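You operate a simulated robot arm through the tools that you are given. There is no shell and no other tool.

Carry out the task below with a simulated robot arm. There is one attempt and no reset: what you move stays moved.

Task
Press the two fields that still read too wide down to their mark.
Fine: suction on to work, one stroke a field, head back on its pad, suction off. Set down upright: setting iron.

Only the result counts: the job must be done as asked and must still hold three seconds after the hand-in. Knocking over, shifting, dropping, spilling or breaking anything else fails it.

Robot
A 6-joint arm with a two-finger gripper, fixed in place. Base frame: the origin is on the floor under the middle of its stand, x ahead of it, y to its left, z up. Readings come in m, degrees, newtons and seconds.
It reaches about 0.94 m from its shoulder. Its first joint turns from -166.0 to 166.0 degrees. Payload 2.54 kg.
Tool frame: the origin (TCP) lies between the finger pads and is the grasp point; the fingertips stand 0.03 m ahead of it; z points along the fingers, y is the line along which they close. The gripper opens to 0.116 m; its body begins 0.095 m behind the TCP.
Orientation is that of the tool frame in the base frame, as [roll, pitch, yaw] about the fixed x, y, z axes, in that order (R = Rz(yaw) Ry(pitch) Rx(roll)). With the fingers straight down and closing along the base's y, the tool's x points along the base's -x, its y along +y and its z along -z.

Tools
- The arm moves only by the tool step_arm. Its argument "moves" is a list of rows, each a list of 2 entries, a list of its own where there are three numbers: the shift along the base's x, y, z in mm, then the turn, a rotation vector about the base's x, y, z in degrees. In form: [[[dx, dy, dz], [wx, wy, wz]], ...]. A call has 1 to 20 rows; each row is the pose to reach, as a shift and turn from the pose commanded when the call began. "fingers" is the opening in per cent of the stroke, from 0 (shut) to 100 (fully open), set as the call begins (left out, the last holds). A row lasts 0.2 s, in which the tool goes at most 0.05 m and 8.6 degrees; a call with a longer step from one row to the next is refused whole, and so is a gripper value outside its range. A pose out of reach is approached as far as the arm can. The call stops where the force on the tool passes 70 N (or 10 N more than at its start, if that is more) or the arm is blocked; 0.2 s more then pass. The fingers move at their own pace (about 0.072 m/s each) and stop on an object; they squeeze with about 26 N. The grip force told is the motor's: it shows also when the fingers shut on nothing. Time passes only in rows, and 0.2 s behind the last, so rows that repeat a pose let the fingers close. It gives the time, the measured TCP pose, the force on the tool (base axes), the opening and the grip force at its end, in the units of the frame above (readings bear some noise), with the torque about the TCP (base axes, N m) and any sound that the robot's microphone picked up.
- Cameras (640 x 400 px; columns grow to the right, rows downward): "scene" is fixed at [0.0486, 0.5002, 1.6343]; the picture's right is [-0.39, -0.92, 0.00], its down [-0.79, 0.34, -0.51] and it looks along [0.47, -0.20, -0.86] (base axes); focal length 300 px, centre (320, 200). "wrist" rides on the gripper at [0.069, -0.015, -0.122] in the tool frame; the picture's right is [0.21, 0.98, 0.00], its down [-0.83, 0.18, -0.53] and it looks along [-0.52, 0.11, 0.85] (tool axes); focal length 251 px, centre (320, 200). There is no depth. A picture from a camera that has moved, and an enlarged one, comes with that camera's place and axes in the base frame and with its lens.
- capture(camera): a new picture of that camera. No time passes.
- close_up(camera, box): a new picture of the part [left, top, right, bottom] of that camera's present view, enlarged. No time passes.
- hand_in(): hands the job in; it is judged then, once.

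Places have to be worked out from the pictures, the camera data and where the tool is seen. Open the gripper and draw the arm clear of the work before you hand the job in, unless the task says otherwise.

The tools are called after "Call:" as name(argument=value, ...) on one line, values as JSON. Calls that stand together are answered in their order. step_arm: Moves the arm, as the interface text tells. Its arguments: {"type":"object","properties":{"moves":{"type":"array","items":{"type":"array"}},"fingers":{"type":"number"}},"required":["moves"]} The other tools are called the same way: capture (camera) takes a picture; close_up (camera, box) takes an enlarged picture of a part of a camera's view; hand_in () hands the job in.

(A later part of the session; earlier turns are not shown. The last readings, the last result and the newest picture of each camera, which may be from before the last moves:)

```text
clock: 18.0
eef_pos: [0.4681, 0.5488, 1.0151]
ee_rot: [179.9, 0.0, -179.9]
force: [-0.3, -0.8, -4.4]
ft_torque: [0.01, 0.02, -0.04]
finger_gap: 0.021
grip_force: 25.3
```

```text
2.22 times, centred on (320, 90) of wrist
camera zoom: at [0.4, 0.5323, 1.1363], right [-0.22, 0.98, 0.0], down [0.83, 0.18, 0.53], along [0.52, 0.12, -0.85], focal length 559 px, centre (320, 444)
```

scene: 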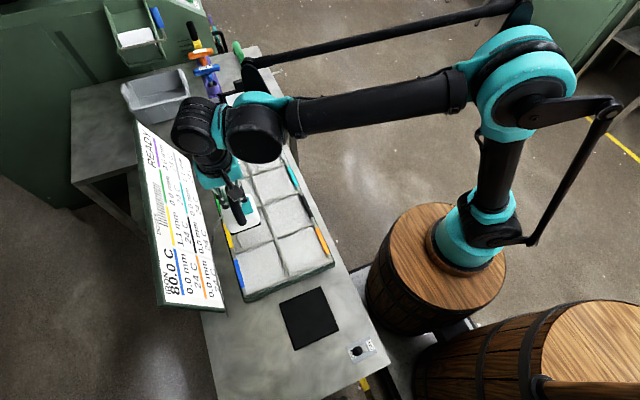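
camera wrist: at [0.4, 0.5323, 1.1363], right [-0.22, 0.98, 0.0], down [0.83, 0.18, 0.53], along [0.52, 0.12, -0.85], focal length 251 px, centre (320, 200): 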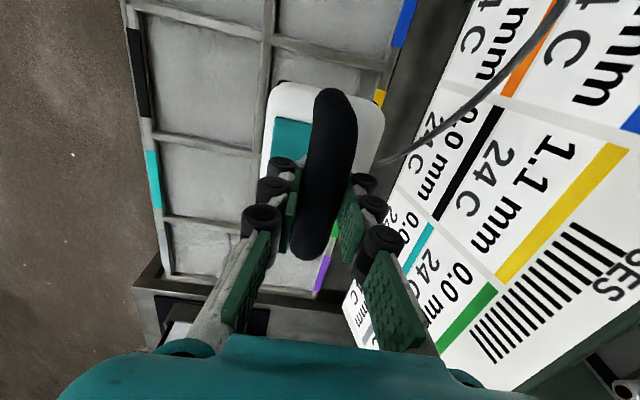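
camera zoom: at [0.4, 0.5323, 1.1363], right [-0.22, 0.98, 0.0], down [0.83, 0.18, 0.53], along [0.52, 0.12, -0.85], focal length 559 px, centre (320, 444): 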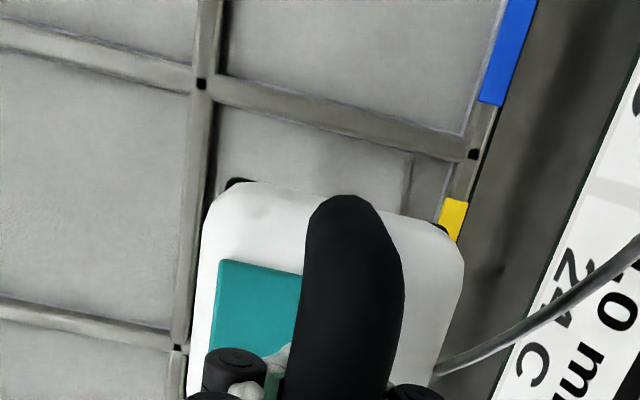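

The sole spans about x 0.433–0.515, y 0.506–0.588 over the field (inner ≈0.413–0.519, 0.491–0.597), so I shift 6 mm back in x and go down to about 1 cm above the surface.

Call:
step_arm(moves=[[[-6, -1, 0], [0, 0, 0]], [[-6, -1, -20], [0, 0, 0]], [[-6, -1, -36], [0, 0, 0]], [[-6, -1, -46], [0, 0, 0]], [[-6, -1, -46], [0, 0, 0]]])

Call:
close_up(camera="scene", box=[200, 170, 310, 260])

Call:
close_up(camera="wrist", box=[200, 0, 440, 180])

```text
clock: 19.2
eef_pos: [0.4596, 0.5461, 0.9695]
ee_rot: [179.9, 0.1, -179.9]
force: [0.1, -0.2, -4.0]
ft_torque: [0.0, -0.02, -0.03]
finger_gap: 0.021
grip_force: 25.3
```

```text
4.44 times, centred on (255, 215) of scene
camera zoom: at [0.0486, 0.5002, 1.6343], right [-0.39, -0.92, 0.0], down [-0.79, 0.34, -0.51], along [0.47, -0.2, -0.86], focal length 1334 px, centre (609, 133)
```

zoom: 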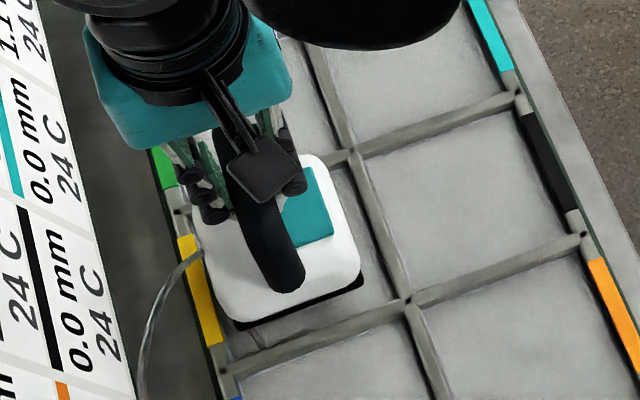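

```text
2.22 times, centred on (320, 90) of wrist
camera zoom: at [0.3924, 0.5315, 1.0907], right [-0.22, 0.98, 0.0], down [0.83, 0.18, 0.53], along [0.52, 0.12, -0.85], focal length 559 px, centre (320, 444)
```

zoom: 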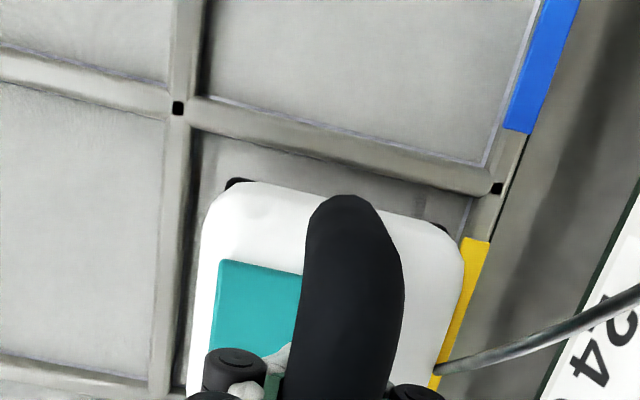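

Well centred in the yellow field, no contact yet. I lower in millimetre steps watching the vertical force.

Call:
step_arm(moves=[[[0, 0, -2], [0, 0, 0]], [[0, 0, -4], [0, 0, 0]], [[0, 0, -6], [0, 0, 0]]])

```text
clock: 20.0
eef_pos: [0.4596, 0.5469, 0.9626]
ee_rot: [179.9, 0.0, -179.8]
force: [-1.0, 0.5, -4.5]
ft_torque: [-0.01, 0.0, -0.01]
finger_gap: 0.0209
grip_force: 26.0
```

No contact yet (Fz still ≈ −4.5 N). I continue in finer steps.

Call:
step_arm(moves=[[[0, 0, -1], [0, 0, 0]], [[0, 0, -2], [0, 0, 0]], [[0, 0, -3], [0, 0, 0]]])

Call:
close_up(camera="wrist", box=[200, 0, 440, 180])

```text
clock: 20.8
eef_pos: [0.4582, 0.5466, 0.9592]
ee_rot: [179.9, 0.0, -179.9]
force: [-0.5, 0.4, -3.9]
ft_torque: [0.01, 0.03, 0.06]
finger_gap: 0.0209
grip_force: 25.5
```

```text
2.22 times, centred on (320, 90) of wrist
camera zoom: at [0.3909, 0.5315, 1.082], right [-0.22, 0.98, 0.0], down [0.83, 0.18, 0.53], along [0.52, 0.12, -0.85], focal length 559 px, centre (320, 444)
```

zoom: 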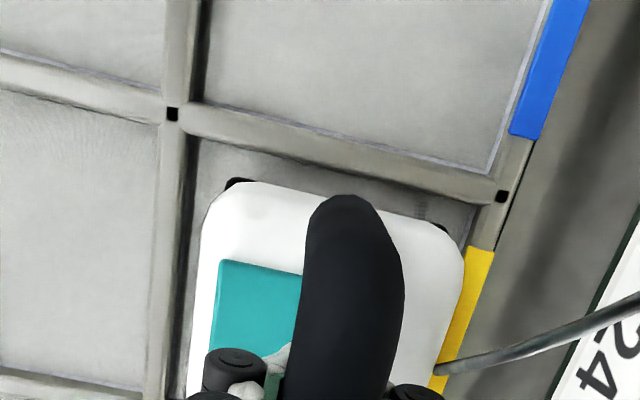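

Still free. I continue downward by 1 mm rows.

Call:
step_arm(moves=[[[0, 0, -1], [0, 0, 0]], [[0, 0, -2], [0, 0, 0]]])

Call:
close_up(camera="wrist", box=[440, 80, 640, 300])

```text
clock: 21.4
eef_pos: [0.4589, 0.5458, 0.9588]
ee_rot: [179.9, 0.0, -179.9]
force: [0.4, -0.6, -4.6]
ft_torque: [0.0, 0.01, 0.0]
finger_gap: 0.0209
grip_force: 25.9
```

```text
1.82 times, centred on (540, 190) of wrist
camera zoom: at [0.391, 0.531, 1.08], right [-0.22, 0.98, 0.0], down [0.83, 0.18, 0.53], along [0.52, 0.12, -0.85], focal length 457 px, centre (-80, 218)
```

zoom: 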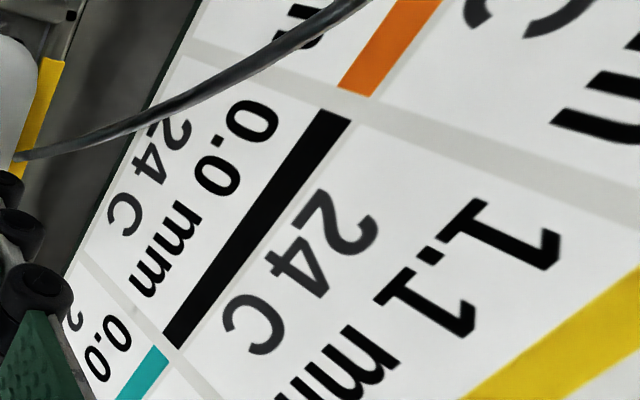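

Field still 24 C, 1.1 mm, no contact. I keep lowering.

Call:
step_arm(moves=[[[0, 0, -1], [0, 0, 0]], [[0, 0, -2], [0, 0, 0]]])

Call:
close_up(camera="scene", box=[200, 170, 310, 260])

```text
clock: 22.0
eef_pos: [0.4589, 0.5484, 0.9562]
ee_rot: [180.0, 0.0, -179.8]
force: [-0.3, -0.1, -4.6]
ft_torque: [0.0, 0.02, -0.02]
finger_gap: 0.0209
grip_force: 26.0
```

```text
4.44 times, centred on (255, 215) of scene
camera zoom: at [0.0486, 0.5002, 1.6343], right [-0.39, -0.92, 0.0], down [-0.79, 0.34, -0.51], along [0.47, -0.2, -0.86], focal length 1334 px, centre (609, 133)
```

zoom: 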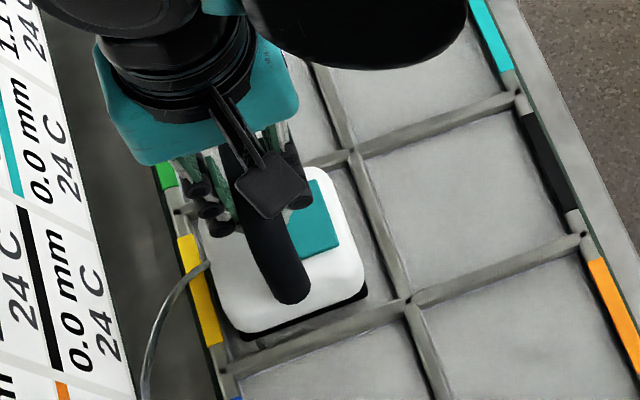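

Still free air with the sole well inside the ribs. I lower further by 1 mm rows.

Call:
step_arm(moves=[[[0, 0, -1], [0, 0, 0]], [[0, 0, -2], [0, 0, 0]]])

```text
clock: 22.6
eef_pos: [0.4587, 0.5458, 0.9537]
ee_rot: [179.9, 0.0, -179.9]
force: [-0.3, -0.8, -4.9]
ft_torque: [0.01, -0.02, 0.02]
finger_gap: 0.0208
grip_force: 26.0
```

No contact at TCP z≈0.954. I go on.

Call:
step_arm(moves=[[[0, 0, -1], [0, 0, 0]], [[0, 0, -2], [0, 0, 0]]])

```text
clock: 23.2
eef_pos: [0.4594, 0.5468, 0.9515]
ee_rot: [179.9, 0.1, -179.9]
force: [0.1, -0.3, -4.2]
ft_torque: [-0.03, 0.03, 0.02]
finger_gap: 0.0208
grip_force: 25.7
```

Still hanging free at z≈0.9515. I continue.

Call:
step_arm(moves=[[[0, 0, -1], [0, 0, 0]], [[0, 0, -2], [0, 0, 0]]])

Call:
close_up(camera="wrist", box=[200, 0, 440, 180])

Call:
close_up(camera="wrist", box=[440, 80, 640, 300])

```text
clock: 23.8
eef_pos: [0.4584, 0.5464, 0.9518]
ee_rot: [179.9, 0.1, -179.9]
force: [-1.4, -2.6, 13.3]
ft_torque: [0.0, -0.08, 0.02]
finger_gap: 0.0209
grip_force: 25.7
```

```text
2.22 times, centred on (320, 90) of wrist
camera zoom: at [0.3911, 0.531, 1.0727], right [-0.22, 0.98, 0.0], down [0.83, 0.18, 0.53], along [0.52, 0.12, -0.85], focal length 559 px, centre (320, 444)
```

zoom: 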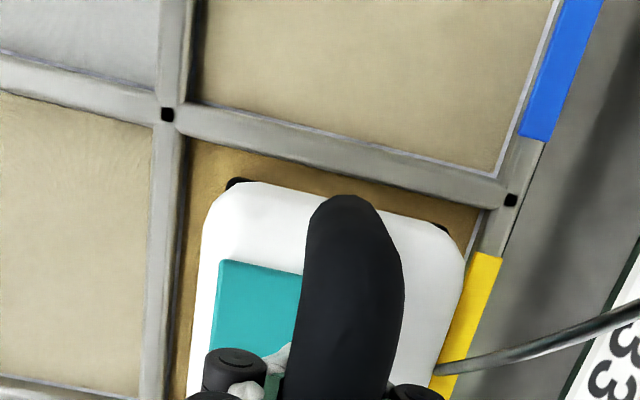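

```text
1.82 times, centred on (540, 190) of wrist
camera zoom: at [0.3911, 0.531, 1.0727], right [-0.22, 0.98, 0.0], down [0.83, 0.18, 0.53], along [0.52, 0.12, -0.85], focal length 457 px, centre (-80, 218)
```

zoom: 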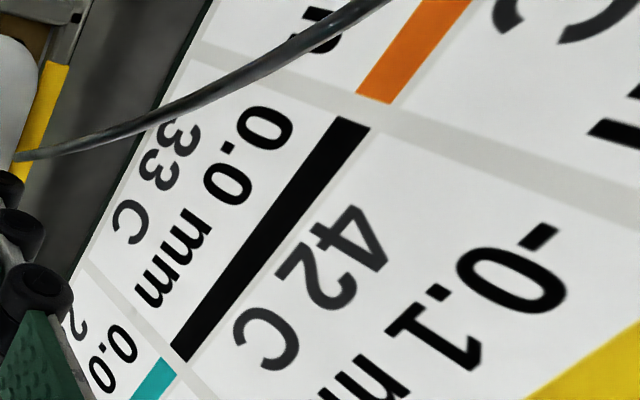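

Contact: 13 N, and the yellow field fell to about −0.1 mm at 42 C already, with the neighbours warming. I lift off at once.

Call:
step_arm(moves=[[[0, 0, 15], [0, 0, 0]], [[0, 0, 50], [0, 0, 0]]])

Call:
capture(camera="wrist")

Call:
capture(camera="scene")

Call:
close_up(camera="scene", box=[120, 110, 240, 310])

```text
clock: 24.4
eef_pos: [0.4598, 0.547, 0.9998]
ee_rot: [179.8, 0.0, -179.9]
force: [0.8, 0.1, -4.9]
ft_torque: [-0.05, 0.02, 0.01]
finger_gap: 0.021
grip_force: 25.7
```

```text
taken
camera wrist: at [0.3908, 0.532, 1.1215], right [-0.22, 0.98, 0.0], down [0.83, 0.18, 0.53], along [0.52, 0.12, -0.85], focal length 251 px, centre (320, 200)
```

wrist: 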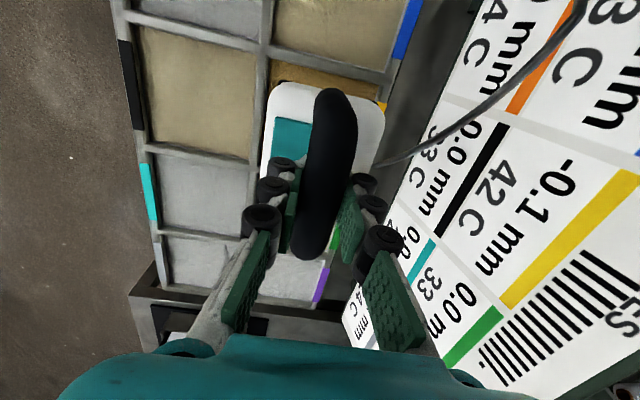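

```text
taken
```

scene: 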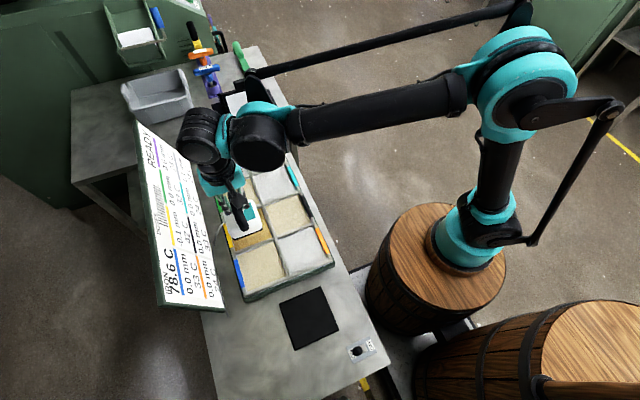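

```text
2.00 times, centred on (180, 210) of scene
camera zoom: at [0.0486, 0.5002, 1.6343], right [-0.39, -0.92, 0.0], down [-0.79, 0.34, -0.51], along [0.47, -0.2, -0.86], focal length 600 px, centre (600, 180)
```

zoom: 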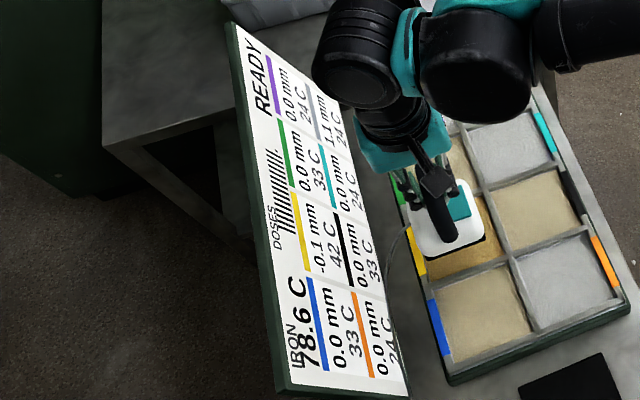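

One stroke = one dose: yellow went 1.1 → −0.1 mm (42 C), neighbours 33 C, iron 78.6 C, and a dose bar was used. Nothing more for yellow; I now carry the iron two fields ahead and one to the right, above the grey field.

Call:
step_arm(moves=[[[10, -5, 12], [0, 0, 0]], [[45, -22, 14], [0, 0, 0]], [[85, -42, 14], [0, 0, 0]], [[125, -63, 14], [0, 0, 0]], [[165, -83, 14], [0, 0, 0]], [[205, -103, 14], [0, 0, 0]], [[235, -117, 14], [0, 0, 0]], [[235, -117, 14], [0, 0, 0]], [[235, -117, 14], [0, 0, 0]]])

Call:
capture(camera="wrist")

Call:
capture(camera="scene")

Call:
close_up(camera="scene", box=[210, 110, 320, 200])

Call:
close_up(camera="scene", box=[120, 110, 240, 310])

```text
clock: 26.4
eef_pos: [0.6939, 0.4287, 1.0143]
ee_rot: [179.9, 0.0, -179.9]
force: [-0.3, 0.6, -3.1]
ft_torque: [0.02, -0.04, 0.02]
finger_gap: 0.0209
grip_force: 26.2
```

```text
taken
camera wrist: at [0.6256, 0.4131, 1.1366], right [-0.22, 0.98, 0.0], down [0.83, 0.18, 0.53], along [0.52, 0.12, -0.85], focal length 251 px, centre (320, 200)
```

wrist: 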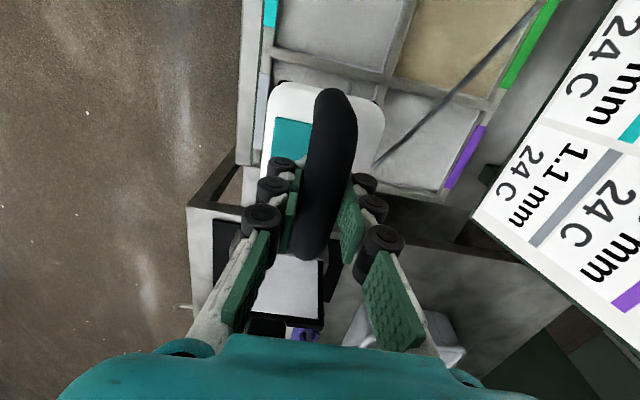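

```text
taken
```

scene: 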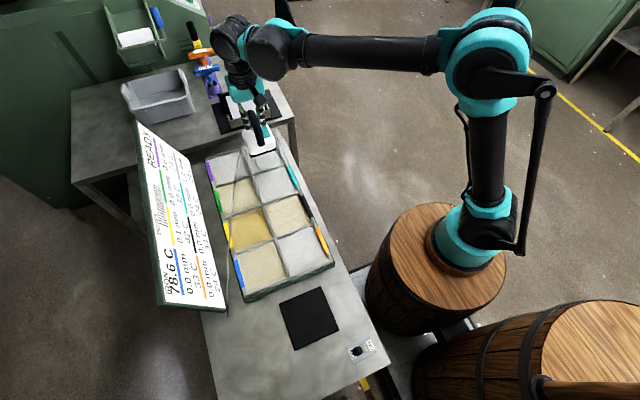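

```text
4.44 times, centred on (265, 155) of scene
camera zoom: at [0.0486, 0.5002, 1.6343], right [-0.39, -0.92, 0.0], down [-0.79, 0.34, -0.51], along [0.47, -0.2, -0.86], focal length 1334 px, centre (564, 400)
```

zoom: 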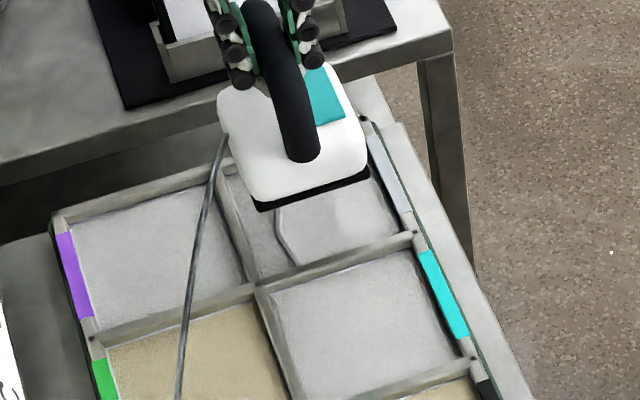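

```text
2.00 times, centred on (180, 210) of scene
camera zoom: at [0.0486, 0.5002, 1.6343], right [-0.39, -0.92, 0.0], down [-0.79, 0.34, -0.51], along [0.47, -0.2, -0.86], focal length 600 px, centre (600, 180)
```

zoom: 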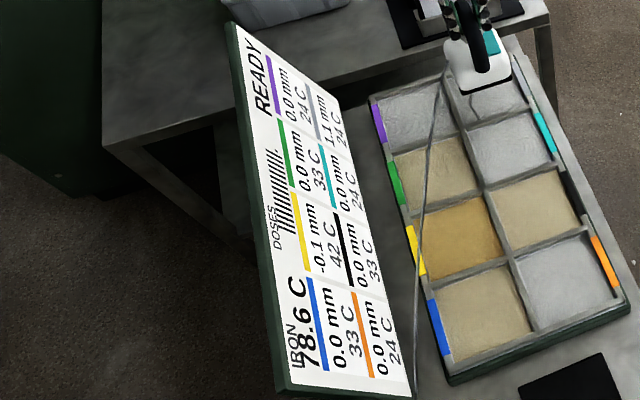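

Iron centred over grey in y (sole ≈0.387–0.469); I shift 3 mm back in x and lower to a few mm above the expected contact height (TCP ≈0.9505).

Call:
step_arm(moves=[[[-3, 0, -15], [0, 0, 0]], [[-3, 0, -35], [0, 0, 0]], [[-3, 0, -50], [0, 0, 0]], [[-3, 0, -57], [0, 0, 0]], [[-3, 0, -57], [0, 0, 0]]])

Call:
close_up(camera="scene", box=[210, 110, 320, 200])

Call:
close_up(camera="wrist", box=[200, 0, 440, 180])

```text
clock: 27.6
eef_pos: [0.6909, 0.4297, 0.9564]
ee_rot: [179.9, -0.1, -179.9]
force: [0.5, 0.9, -4.6]
ft_torque: [0.02, 0.0, 0.01]
finger_gap: 0.0209
grip_force: 26.0
```

```text
4.44 times, centred on (265, 155) of scene
camera zoom: at [0.0486, 0.5002, 1.6343], right [-0.39, -0.92, 0.0], down [-0.79, 0.34, -0.51], along [0.47, -0.2, -0.86], focal length 1334 px, centre (564, 400)
```

zoom: 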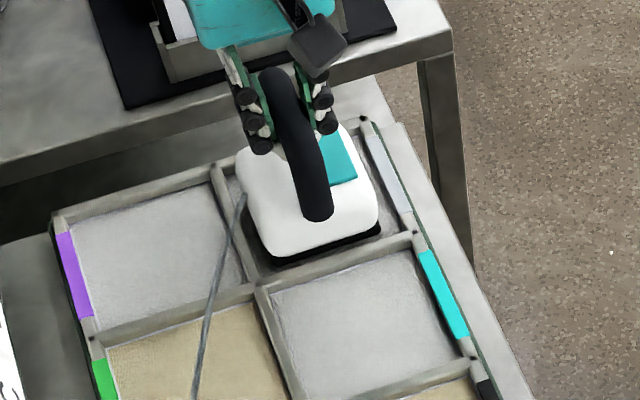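

```text
2.22 times, centred on (320, 90) of wrist
camera zoom: at [0.6229, 0.4136, 1.0783], right [-0.22, 0.98, 0.0], down [0.83, 0.18, 0.53], along [0.52, 0.12, -0.85], focal length 559 px, centre (320, 444)
```

zoom: 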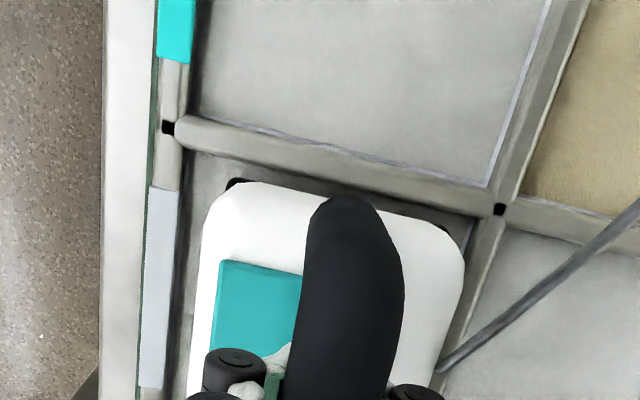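

Centred just as at the yellow field. I lower 4 mm, still expected free.

Call:
step_arm(moves=[[[0, 0, -2], [0, 0, 0]], [[0, 0, -4], [0, 0, 0]]])

```text
clock: 28.2
eef_pos: [0.691, 0.4295, 0.9518]
ee_rot: [179.8, -0.1, -179.9]
force: [-0.1, -0.7, -4.6]
ft_torque: [-0.01, -0.01, -0.01]
finger_gap: 0.021
grip_force: 26.4
```

Still free at z≈0.952. I lower one more millimetre and look at the board.

Call:
step_arm(moves=[[[0, 0, -1], [0, 0, 0]]])

Call:
close_up(camera="scene", box=[120, 110, 240, 310])

```text
clock: 28.6
eef_pos: [0.691, 0.4287, 0.9511]
ee_rot: [179.9, -0.2, -179.9]
force: [0.2, 0.3, -3.7]
ft_torque: [0.0, 0.0, -0.02]
finger_gap: 0.0208
grip_force: 25.6
```

```text
2.00 times, centred on (180, 210) of scene
camera zoom: at [0.0486, 0.5002, 1.6343], right [-0.39, -0.92, 0.0], down [-0.79, 0.34, -0.51], along [0.47, -0.2, -0.86], focal length 600 px, centre (600, 180)
```

zoom: 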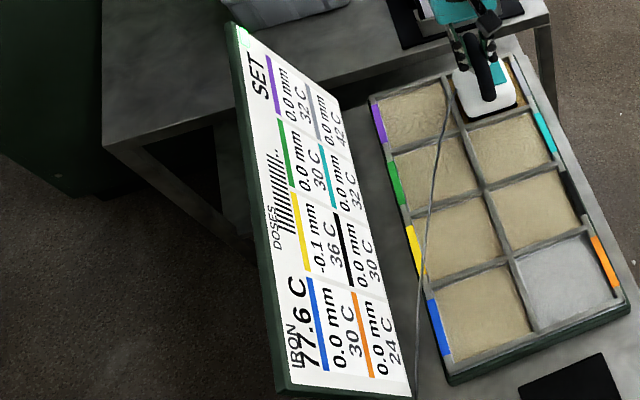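

The grey field took its stroke: 0.0 mm at 42 C, and the board now shows SET. I lift straight off.

Call:
step_arm(moves=[[[0, 0, 15], [0, 0, 0]], [[0, 0, 50], [0, 0, 0]], [[0, 0, 70], [0, 0, 0]], [[0, 0, 70], [0, 0, 0]]])

Call:
close_up(camera="scene", box=[120, 110, 240, 310])

Call:
capture(camera="wrist")

```text
clock: 29.6
eef_pos: [0.6913, 0.4288, 1.0223]
ee_rot: [179.9, -0.2, -179.9]
force: [0.0, 0.2, -3.9]
ft_torque: [-0.02, -0.01, 0.0]
finger_gap: 0.0209
grip_force: 26.4
```

```text
2.00 times, centred on (180, 210) of scene
camera zoom: at [0.0486, 0.5002, 1.6343], right [-0.39, -0.92, 0.0], down [-0.79, 0.34, -0.51], along [0.47, -0.2, -0.86], focal length 600 px, centre (600, 180)
```

zoom: 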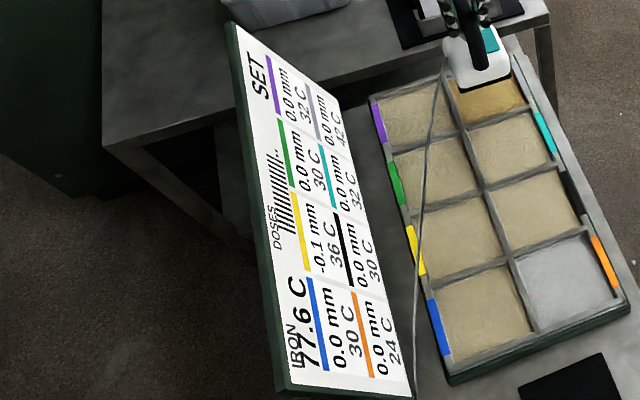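

```text
taken
camera wrist: at [0.6235, 0.4142, 1.1449], right [-0.22, 0.98, 0.0], down [0.83, 0.18, 0.53], along [0.52, 0.12, -0.85], focal length 251 px, centre (320, 200)
```

wrist: 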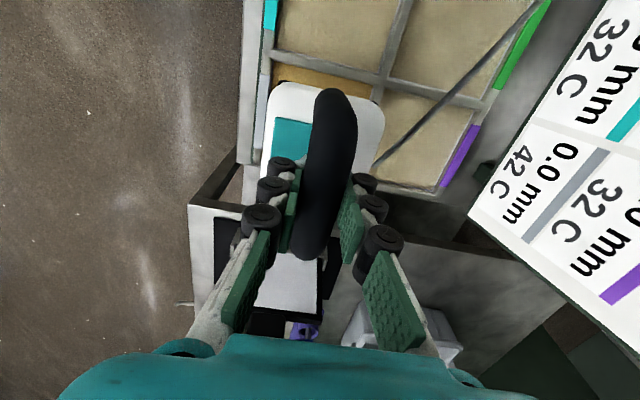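

Board SET with everything settled. I carry the iron back high over the tray to above its pad (pick pose TCP ≈0.1826, 0.4749).

Call:
step_arm(moves=[[[-15, 1, 3], [0, 0, 0]], [[-45, 4, 5], [0, 0, 0]], [[-85, 8, 5], [0, 0, 0]], [[-125, 11, 5], [0, 0, 0]], [[-165, 15, 5], [0, 0, 0]], [[-205, 18, 5], [0, 0, 0]], [[-245, 22, 5], [0, 0, 0]], [[-285, 26, 5], [0, 0, 0]], [[-325, 29, 5], [0, 0, 0]], [[-365, 33, 5], [0, 0, 0]], [[-405, 37, 5], [0, 0, 0]], [[-445, 40, 5], [0, 0, 0]], [[-480, 43, 3], [0, 0, 0]], [[-500, 45, 0], [0, 0, 0]], [[-508, 46, 0], [0, 0, 0]], [[-508, 46, 0], [0, 0, 0]], [[-508, 46, 0], [0, 0, 0]]])

Call:
capture(camera="wrist")

Call:
capture(camera="scene")

Call:
close_up(camera="scene", box=[260, 270, 380, 370])

```text
clock: 33.2
eef_pos: [0.1828, 0.4769, 1.0216]
ee_rot: [179.9, 0.0, -179.9]
force: [0.3, 0.0, -4.2]
ft_torque: [-0.01, -0.02, -0.03]
finger_gap: 0.0209
grip_force: 25.7
```

```text
taken
camera wrist: at [0.1151, 0.4606, 1.1433], right [-0.22, 0.98, 0.0], down [0.83, 0.18, 0.53], along [0.52, 0.12, -0.85], focal length 251 px, centre (320, 200)
```

wrist: 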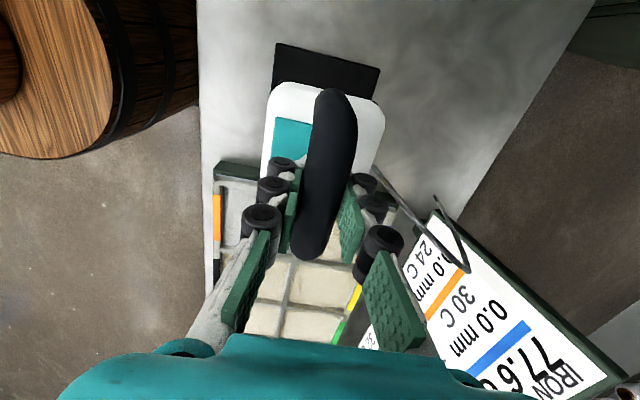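

```text
taken
```

scene: 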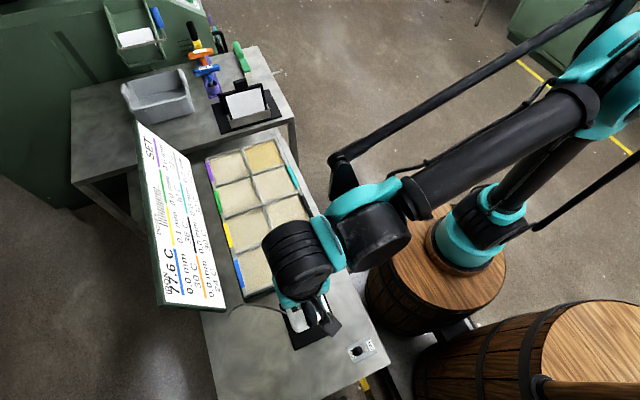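

```text
4.00 times, centred on (320, 320) of scene
camera zoom: at [0.0486, 0.5002, 1.6343], right [-0.39, -0.92, 0.0], down [-0.79, 0.34, -0.51], along [0.47, -0.2, -0.86], focal length 1200 px, centre (320, -280)
```

zoom: 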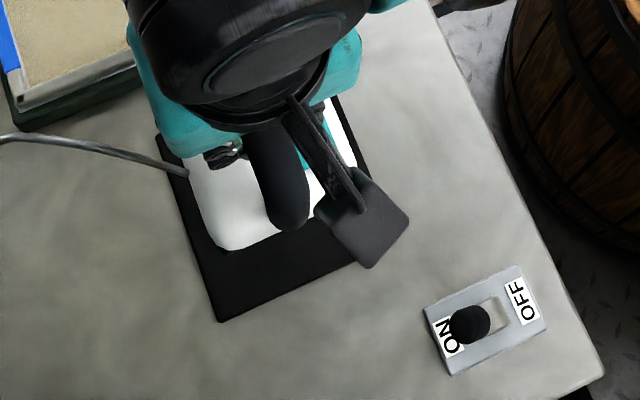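

Directly above the pad. I lower to about 4 mm above the pick height, then feel for the contact.

Call:
step_arm(moves=[[[0, -1, -25], [0, 0, 0]], [[0, -1, -55], [0, 0, 0]], [[0, -1, -78], [0, 0, 0]], [[0, -1, -90], [0, 0, 0]], [[0, -1, -95], [0, 0, 0]], [[0, -1, -95], [0, 0, 0]]])

Call:
capture(camera="wrist")

```text
clock: 34.6
eef_pos: [0.1835, 0.4759, 0.9272]
ee_rot: [179.9, -0.1, -179.9]
force: [0.5, -0.3, -4.9]
ft_torque: [0.01, 0.01, -0.02]
finger_gap: 0.0208
grip_force: 25.9
```

```text
taken
camera wrist: at [0.1158, 0.4599, 1.0485], right [-0.22, 0.98, 0.0], down [0.83, 0.18, 0.53], along [0.52, 0.12, -0.85], focal length 251 px, centre (320, 200)
```

wrist: 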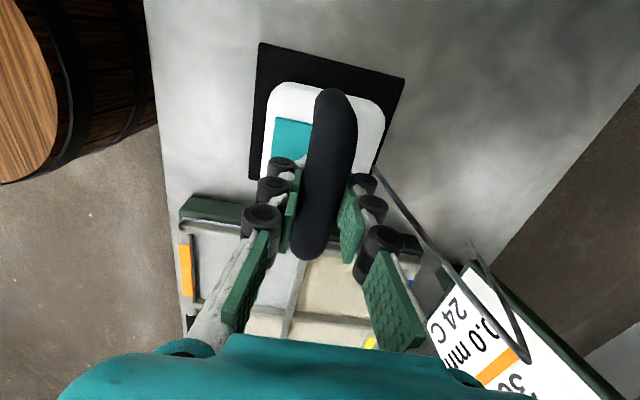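

Position matches the pick view. I lower the last millimetres gently.

Call:
step_arm(moves=[[[-0.5, -0.5, -2], [0, 0, 0]], [[-0.5, -0.5, -3.5], [0, 0, 0]], [[-0.5, -0.5, -4.5], [0, 0, 0]]])

```text
clock: 35.4
eef_pos: [0.1825, 0.4745, 0.9233]
ee_rot: [179.8, -0.1, -179.9]
force: [2.2, 3.3, 19.5]
ft_torque: [-0.07, -0.09, 0.0]
finger_gap: 0.0206
grip_force: 26.6
```

The sole is seated on the pad (Fz +19.5 N). I ease off about 1.5 mm to relieve the load, then open the fingers.

Call:
step_arm(moves=[[[0, 0, 1], [0, 0, 0]], [[0, 0, 1.5], [0, 0, 0]]])

```text
clock: 36.0
eef_pos: [0.1824, 0.4745, 0.9226]
ee_rot: [179.9, -0.1, -179.9]
force: [0.5, 0.4, -5.1]
ft_torque: [0.0, 0.03, 0.02]
finger_gap: 0.021
grip_force: 25.5
```

It is just barely hanging again; I lower 0.8 mm to set it down lightly and then open.

Call:
step_arm(moves=[[[0, 0, -0.5], [0, 0, 0]], [[0, 0, -0.8], [0, 0, 0]]])

```text
clock: 36.6
eef_pos: [0.1826, 0.4734, 0.923]
ee_rot: [179.9, 0.0, -179.9]
force: [1.8, 0.0, -0.8]
ft_torque: [-0.05, 0.03, 0.03]
finger_gap: 0.0206
grip_force: 25.7
```

The pad now carries the iron (Fz ≈ −0.8 N). I open the fingers fully.

Call:
step_arm(moves=[[[0, 0, 0], [0, 0, 0]], [[0, 0, 0], [0, 0, 0]], [[0, 0, 0], [0, 0, 0]], [[0, 0, 0], [0, 0, 0]], [[0, 0, 0], [0, 0, 0]]], fingers=100)

Call:
capture(camera="wrist")

```text
clock: 37.8
eef_pos: [0.1822, 0.4748, 0.9223]
ee_rot: [179.8, 0.1, -179.9]
force: [0.0, 0.1, 0.0]
ft_torque: [-0.01, -0.03, 0.0]
finger_gap: 0.116
grip_force: 0.0
```

```text
taken
camera wrist: at [0.1146, 0.4588, 1.0447], right [-0.22, 0.98, 0.0], down [0.83, 0.18, 0.53], along [0.52, 0.12, -0.85], focal length 251 px, centre (320, 200)
```

wrist: 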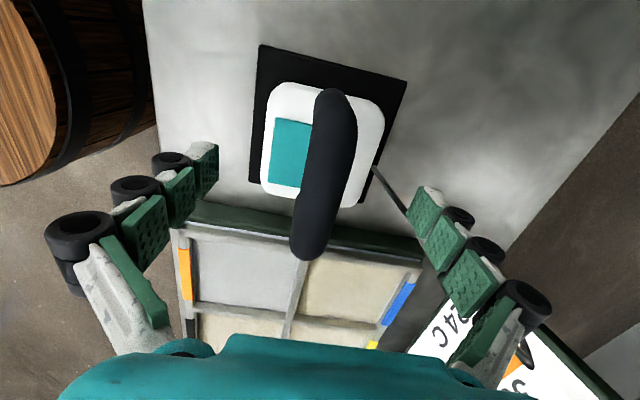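

The iron stands upright, centred on its pad, fingers clear. I rise straight up, then go over toward the switch and narrow the opening to 70 %.

Call:
step_arm(moves=[[[0, 0, 15], [0, 0, 0]], [[0, 0, 50], [0, 0, 0]], [[0, 0, 95], [0, 0, 0]], [[0, 0, 120], [0, 0, 0]], [[-30, -15, 120], [0, 0, 0]], [[-70, -40, 120], [0, 0, 0]], [[-105, -60, 120], [0, 0, 0]], [[-114, -69, 120], [0, 0, 0]], [[-114, -69, 120], [0, 0, 0]]])

Call:
step_arm(moves=[[[0, 0, -20], [0, 0, 0]], [[0, 0, -45], [0, 0, 0]], [[0, 0, -65], [0, 0, 0]], [[0, 0, -65], [0, 0, 0]]], fingers=70)

Call:
capture(camera="wrist")

Call:
capture(camera="scene")

```text
clock: 39.8
eef_pos: [0.0677, 0.4049, 1.0446]
ee_rot: [180.0, 0.1, -179.8]
force: [-0.1, 0.4, -0.5]
ft_torque: [0.01, -0.02, -0.03]
finger_gap: 0.1161
grip_force: 0.0
```

```text
clock: 40.8
eef_pos: [0.0674, 0.4061, 0.9776]
ee_rot: [179.9, 0.0, 180.0]
force: [0.3, -0.7, 0.8]
ft_torque: [0.02, 0.01, 0.01]
finger_gap: 0.0811
grip_force: 0.0
```

```text
taken
camera wrist: at [-0.0003, 0.3892, 1.0997], right [-0.22, 0.98, 0.0], down [0.83, 0.18, 0.53], along [0.52, 0.12, -0.85], focal length 251 px, centre (320, 200)
```

wrist: 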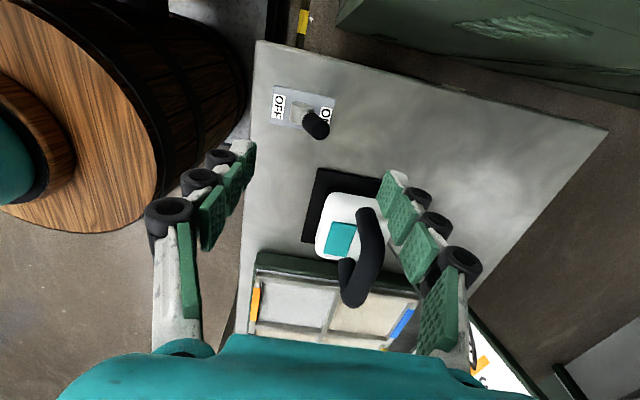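

```text
taken
```

scene: 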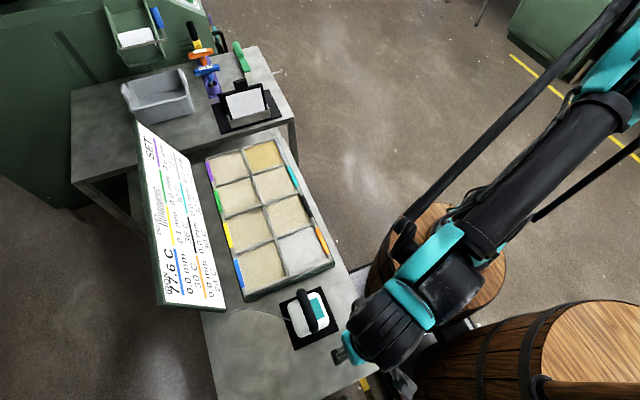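

Knob in ON position at y≈0.40, between the fingers (inner faces ≈0.366 and 0.447). I descend around it.

Call:
step_arm(moves=[[[0, 0, -35], [0, 0, 0]], [[0, 0, -70], [0, 0, 0]], [[0, 0, -95], [0, 0, 0]], [[0, 0, -108], [0, 0, 0]], [[0, 0, -113], [0, 0, 0]], [[0, 0, -113], [0, 0, 0]]])

Call:
capture(camera="wrist")

```text
clock: 42.2
eef_pos: [0.0677, 0.4062, 0.8658]
ee_rot: [179.9, 0.1, -180.0]
force: [-0.3, 0.8, 0.5]
ft_torque: [0.0, 0.0, 0.02]
finger_gap: 0.0811
grip_force: 0.0
```

```text
taken
camera wrist: at [-0.0002, 0.3903, 0.987], right [-0.22, 0.98, 0.0], down [0.83, 0.18, 0.53], along [0.52, 0.12, -0.85], focal length 251 px, centre (320, 200)
```

wrist: 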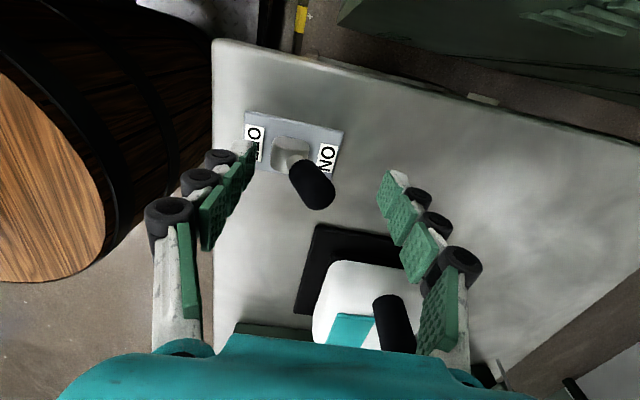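

The lever stands between the fingers. I push it back toward OFF (−y) with the +y finger.

Call:
step_arm(moves=[[[0, -10, 0], [0, 0, 0]], [[0, -20, 0], [0, 0, 0]], [[0, -28, 0], [0, 0, 0]], [[0, -34, 0], [0, 0, 0]], [[0, -39, 0], [0, 0, 0]], [[0, -44, 0], [0, 0, 0]], [[0, -49, 0], [0, 0, 0]], [[0, -54, 0], [0, 0, 0]], [[0, -58, 0], [0, 0, 0]]])

Call:
capture(camera="wrist")

Call:
close_up(camera="scene", box=[120, 110, 240, 310])

```text
clock: 44.2
eef_pos: [0.0696, 0.3471, 0.8641]
ee_rot: [179.8, 0.0, -179.9]
force: [3.6, 2.5, 5.7]
ft_torque: [0.29, -0.02, -0.12]
finger_gap: 0.0849
grip_force: 3.0
```

```text
taken
camera wrist: at [0.0007, 0.3315, 0.9868], right [-0.22, 0.98, 0.0], down [0.83, 0.18, 0.53], along [0.52, 0.12, -0.85], focal length 251 px, centre (320, 200)
```

wrist: 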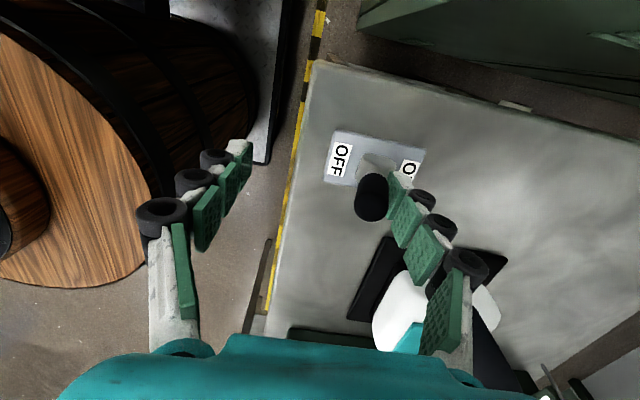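

```text
2.00 times, centred on (180, 210) of scene
camera zoom: at [0.0486, 0.5002, 1.6343], right [-0.39, -0.92, 0.0], down [-0.79, 0.34, -0.51], along [0.47, -0.2, -0.86], focal length 600 px, centre (600, 180)
```

zoom: 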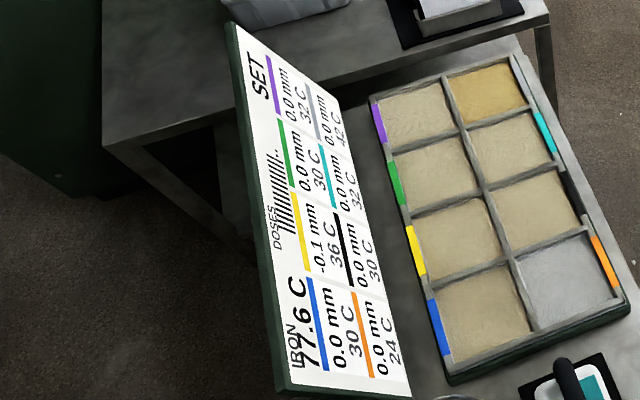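

The lever is past upright (knob y≈0.377) but not at its OFF stop; the finger gave slightly. I push further in small steps.

Call:
step_arm(moves=[[[-1, -3, 0], [0, 0, 0]], [[-1, -6, 0], [0, 0, 0]], [[-1, -9, 0], [0, 0, 0]]])

Call:
capture(camera="wrist")

Call:
close_up(camera="scene", box=[120, 110, 240, 310])

```text
clock: 45.0
eef_pos: [0.0669, 0.3395, 0.8644]
ee_rot: [179.8, -0.2, -179.9]
force: [1.4, 14.6, 1.4]
ft_torque: [0.35, 0.0, -0.06]
finger_gap: 0.0913
grip_force: 7.6
```

```text
taken
camera wrist: at [-0.0007, 0.3235, 0.9864], right [-0.22, 0.98, 0.0], down [0.83, 0.18, 0.53], along [0.52, 0.12, -0.85], focal length 251 px, centre (320, 200)
```

wrist: 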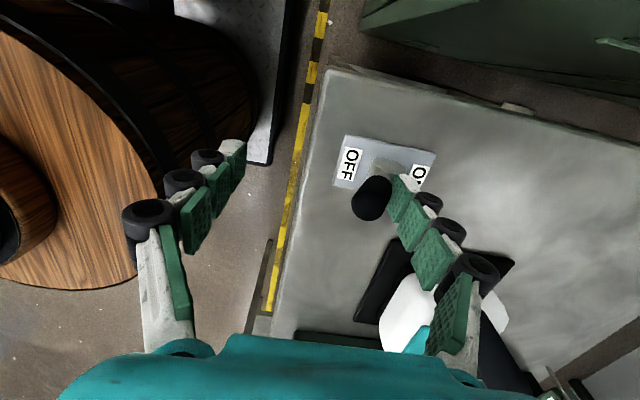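

```text
2.00 times, centred on (180, 210) of scene
camera zoom: at [0.0486, 0.5002, 1.6343], right [-0.39, -0.92, 0.0], down [-0.79, 0.34, -0.51], along [0.47, -0.2, -0.86], focal length 600 px, centre (600, 180)
```

zoom: 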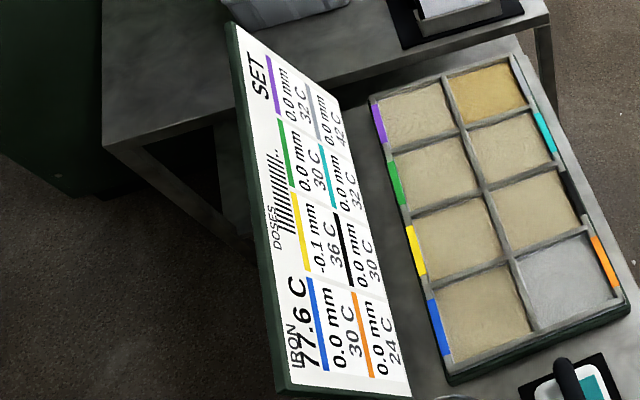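

The knob is at y≈0.369, nearly at its OFF rest (0.364), with the fingers being back-driven. Before opening fully for a firm push, I check clearances around the gripper in the scene view.

Call:
capture(camera="scene")

Call:
close_up(camera="scene", box=[330, 270, 490, 400])

```text
taken
```

scene: 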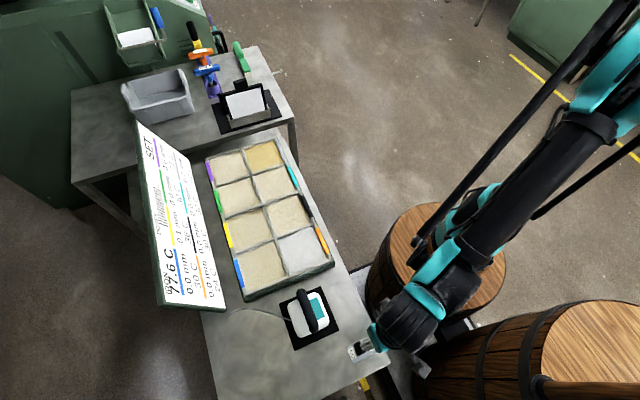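

```text
3.08 times, centred on (410, 335) of scene
camera zoom: at [0.0486, 0.5002, 1.6343], right [-0.39, -0.92, 0.0], down [-0.79, 0.34, -0.51], along [0.47, -0.2, -0.86], focal length 923 px, centre (43, -215)
```

zoom: 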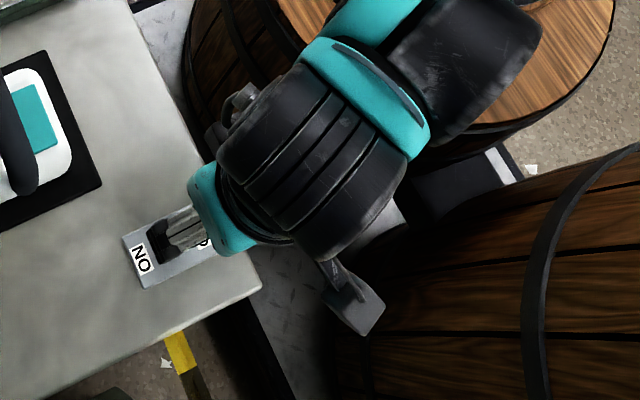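

Clearance is fine for 2 cm more. I open fully so the finger sits on its own stop, then push the lever the rest of the way to OFF.

Call:
step_arm(moves=[[[0, 0, 0], [0, 0, 0]], [[0, 0, 0], [0, 0, 0]], [[0, -5, 0], [0, 0, 0]], [[0, -9, 0], [0, 0, 0]], [[0, -12, 0], [0, 0, 0]], [[0, -15, 0], [0, 0, 0]]], fingers=100)

Call:
capture(camera="wrist")

Call:
close_up(camera="scene", box=[120, 110, 240, 310])

```text
clock: 46.4
eef_pos: [0.0673, 0.3251, 0.8645]
ee_rot: [179.8, -0.1, -179.9]
force: [3.5, 17.3, -0.7]
ft_torque: [0.03, -0.07, -0.31]
finger_gap: 0.1159
grip_force: 0.0
```

```text
taken
camera wrist: at [-0.0007, 0.3092, 0.9864], right [-0.22, 0.98, 0.0], down [0.83, 0.18, 0.53], along [0.52, 0.12, -0.85], focal length 251 px, centre (320, 200)
```

wrist: 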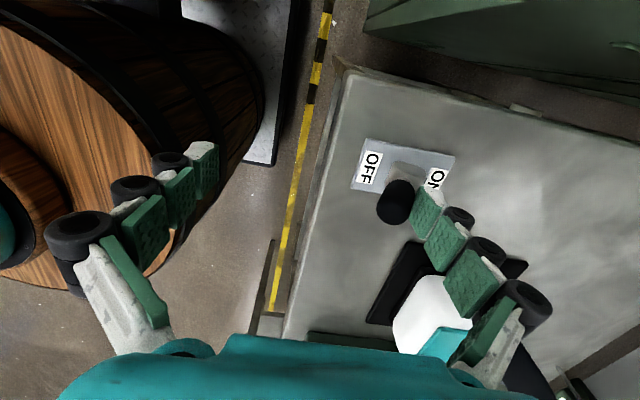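

```text
2.00 times, centred on (180, 210) of scene
camera zoom: at [0.0486, 0.5002, 1.6343], right [-0.39, -0.92, 0.0], down [-0.79, 0.34, -0.51], along [0.47, -0.2, -0.86], focal length 600 px, centre (600, 180)
```

zoom: 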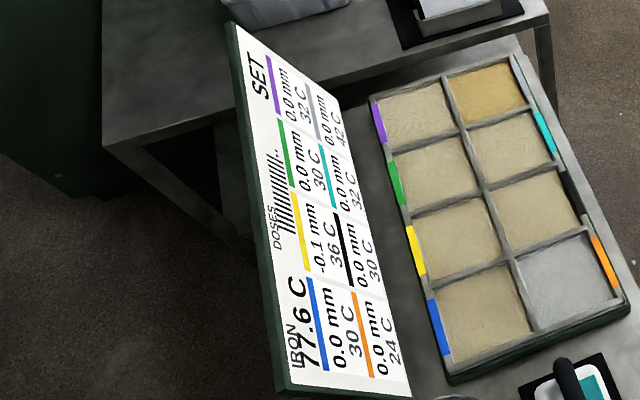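

Force is 17 N and the knob ≈0.369; I push a few more millimetres to the hard stop.

Call:
step_arm(moves=[[[0, -2, 0], [0, 0, 0]], [[0, -4, 0], [0, 0, 0]], [[0, -6, 0], [0, 0, 0]], [[0, -8, 0], [0, 0, 0]]])

Call:
capture(camera="wrist")

Call:
close_up(camera="scene", box=[120, 110, 240, 310])

```text
clock: 47.2
eef_pos: [0.0671, 0.3242, 0.8645]
ee_rot: [179.2, 0.1, 179.9]
force: [3.0, 24.2, 7.3]
ft_torque: [0.62, -0.05, -0.23]
finger_gap: 0.1163
grip_force: 0.2
stopped in row 4: the force on the tool passed its limit at 76 N (the readings are from after the stop); the commanded pose is now the measured one
```

```text
taken
camera wrist: at [-0.0013, 0.3071, 0.9873], right [-0.21, 0.98, 0.01], down [0.83, 0.17, 0.54], along [0.52, 0.13, -0.84], focal length 251 px, centre (320, 200)
```

wrist: 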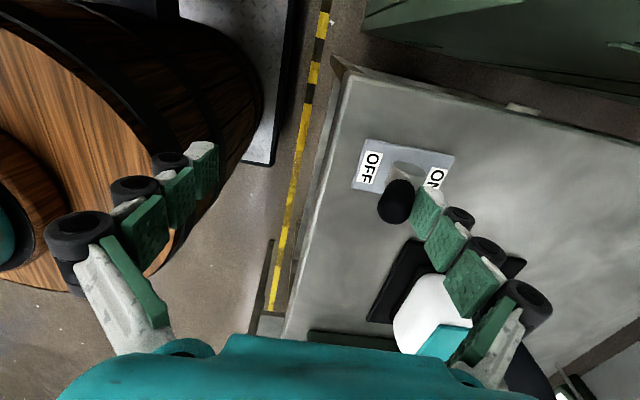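

```text
2.00 times, centred on (180, 210) of scene
camera zoom: at [0.0486, 0.5002, 1.6343], right [-0.39, -0.92, 0.0], down [-0.79, 0.34, -0.51], along [0.47, -0.2, -0.86], focal length 600 px, centre (600, 180)
```

zoom: 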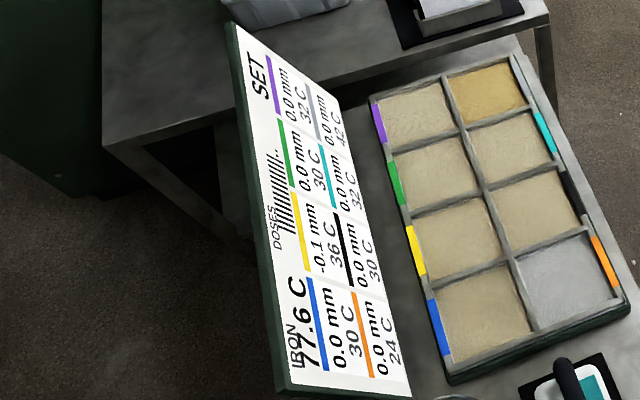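

Hard stop reached on the OFF side (symmetric to the ON stop at y≈0.385 mid). I back off, level, and rise clear to see where the lever rests.

Call:
step_arm(moves=[[[0, 5, 0], [-0.4, 0, 0]], [[0, 12, 0], [-0.7, 0, 0]], [[0, 15, 0], [-0.7, 0, 0]], [[0, 15, 35], [-0.7, 0, 0]], [[0, 15, 80], [-0.7, 0, 0]], [[0, 15, 125], [-0.7, 0, 0]], [[0, 15, 170], [-0.7, 0, 0]], [[0, 15, 200], [-0.7, 0, 0]], [[0, 15, 200], [-0.7, 0, 0]]])

Call:
capture(camera="wrist")

Call:
close_up(camera="scene", box=[120, 110, 240, 310])

```text
clock: 49.2
eef_pos: [0.0676, 0.3377, 1.0668]
ee_rot: [-179.9, 0.0, 179.9]
force: [0.1, -0.5, -0.6]
ft_torque: [0.0, 0.02, -0.04]
finger_gap: 0.1159
grip_force: 0.1
```

```text
taken
camera wrist: at [-0.0007, 0.3226, 1.189], right [-0.21, 0.98, 0.0], down [0.83, 0.18, 0.53], along [0.52, 0.11, -0.85], focal length 251 px, centre (320, 200)
```

wrist: 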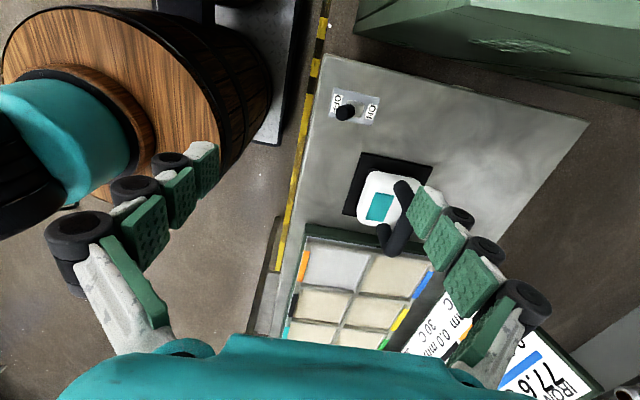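

```text
2.00 times, centred on (180, 210) of scene
camera zoom: at [0.0486, 0.5002, 1.6343], right [-0.39, -0.92, 0.0], down [-0.79, 0.34, -0.51], along [0.47, -0.2, -0.86], focal length 600 px, centre (600, 180)
```

zoom: 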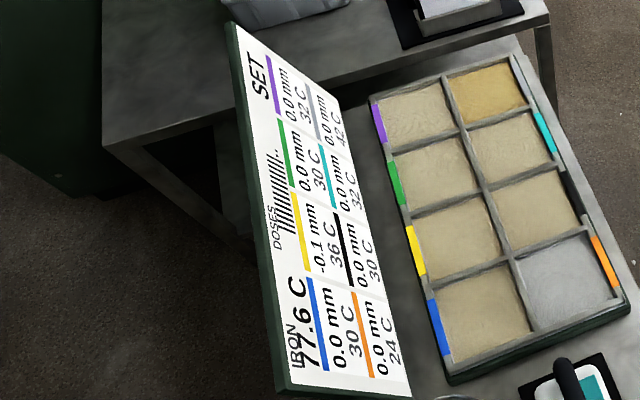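

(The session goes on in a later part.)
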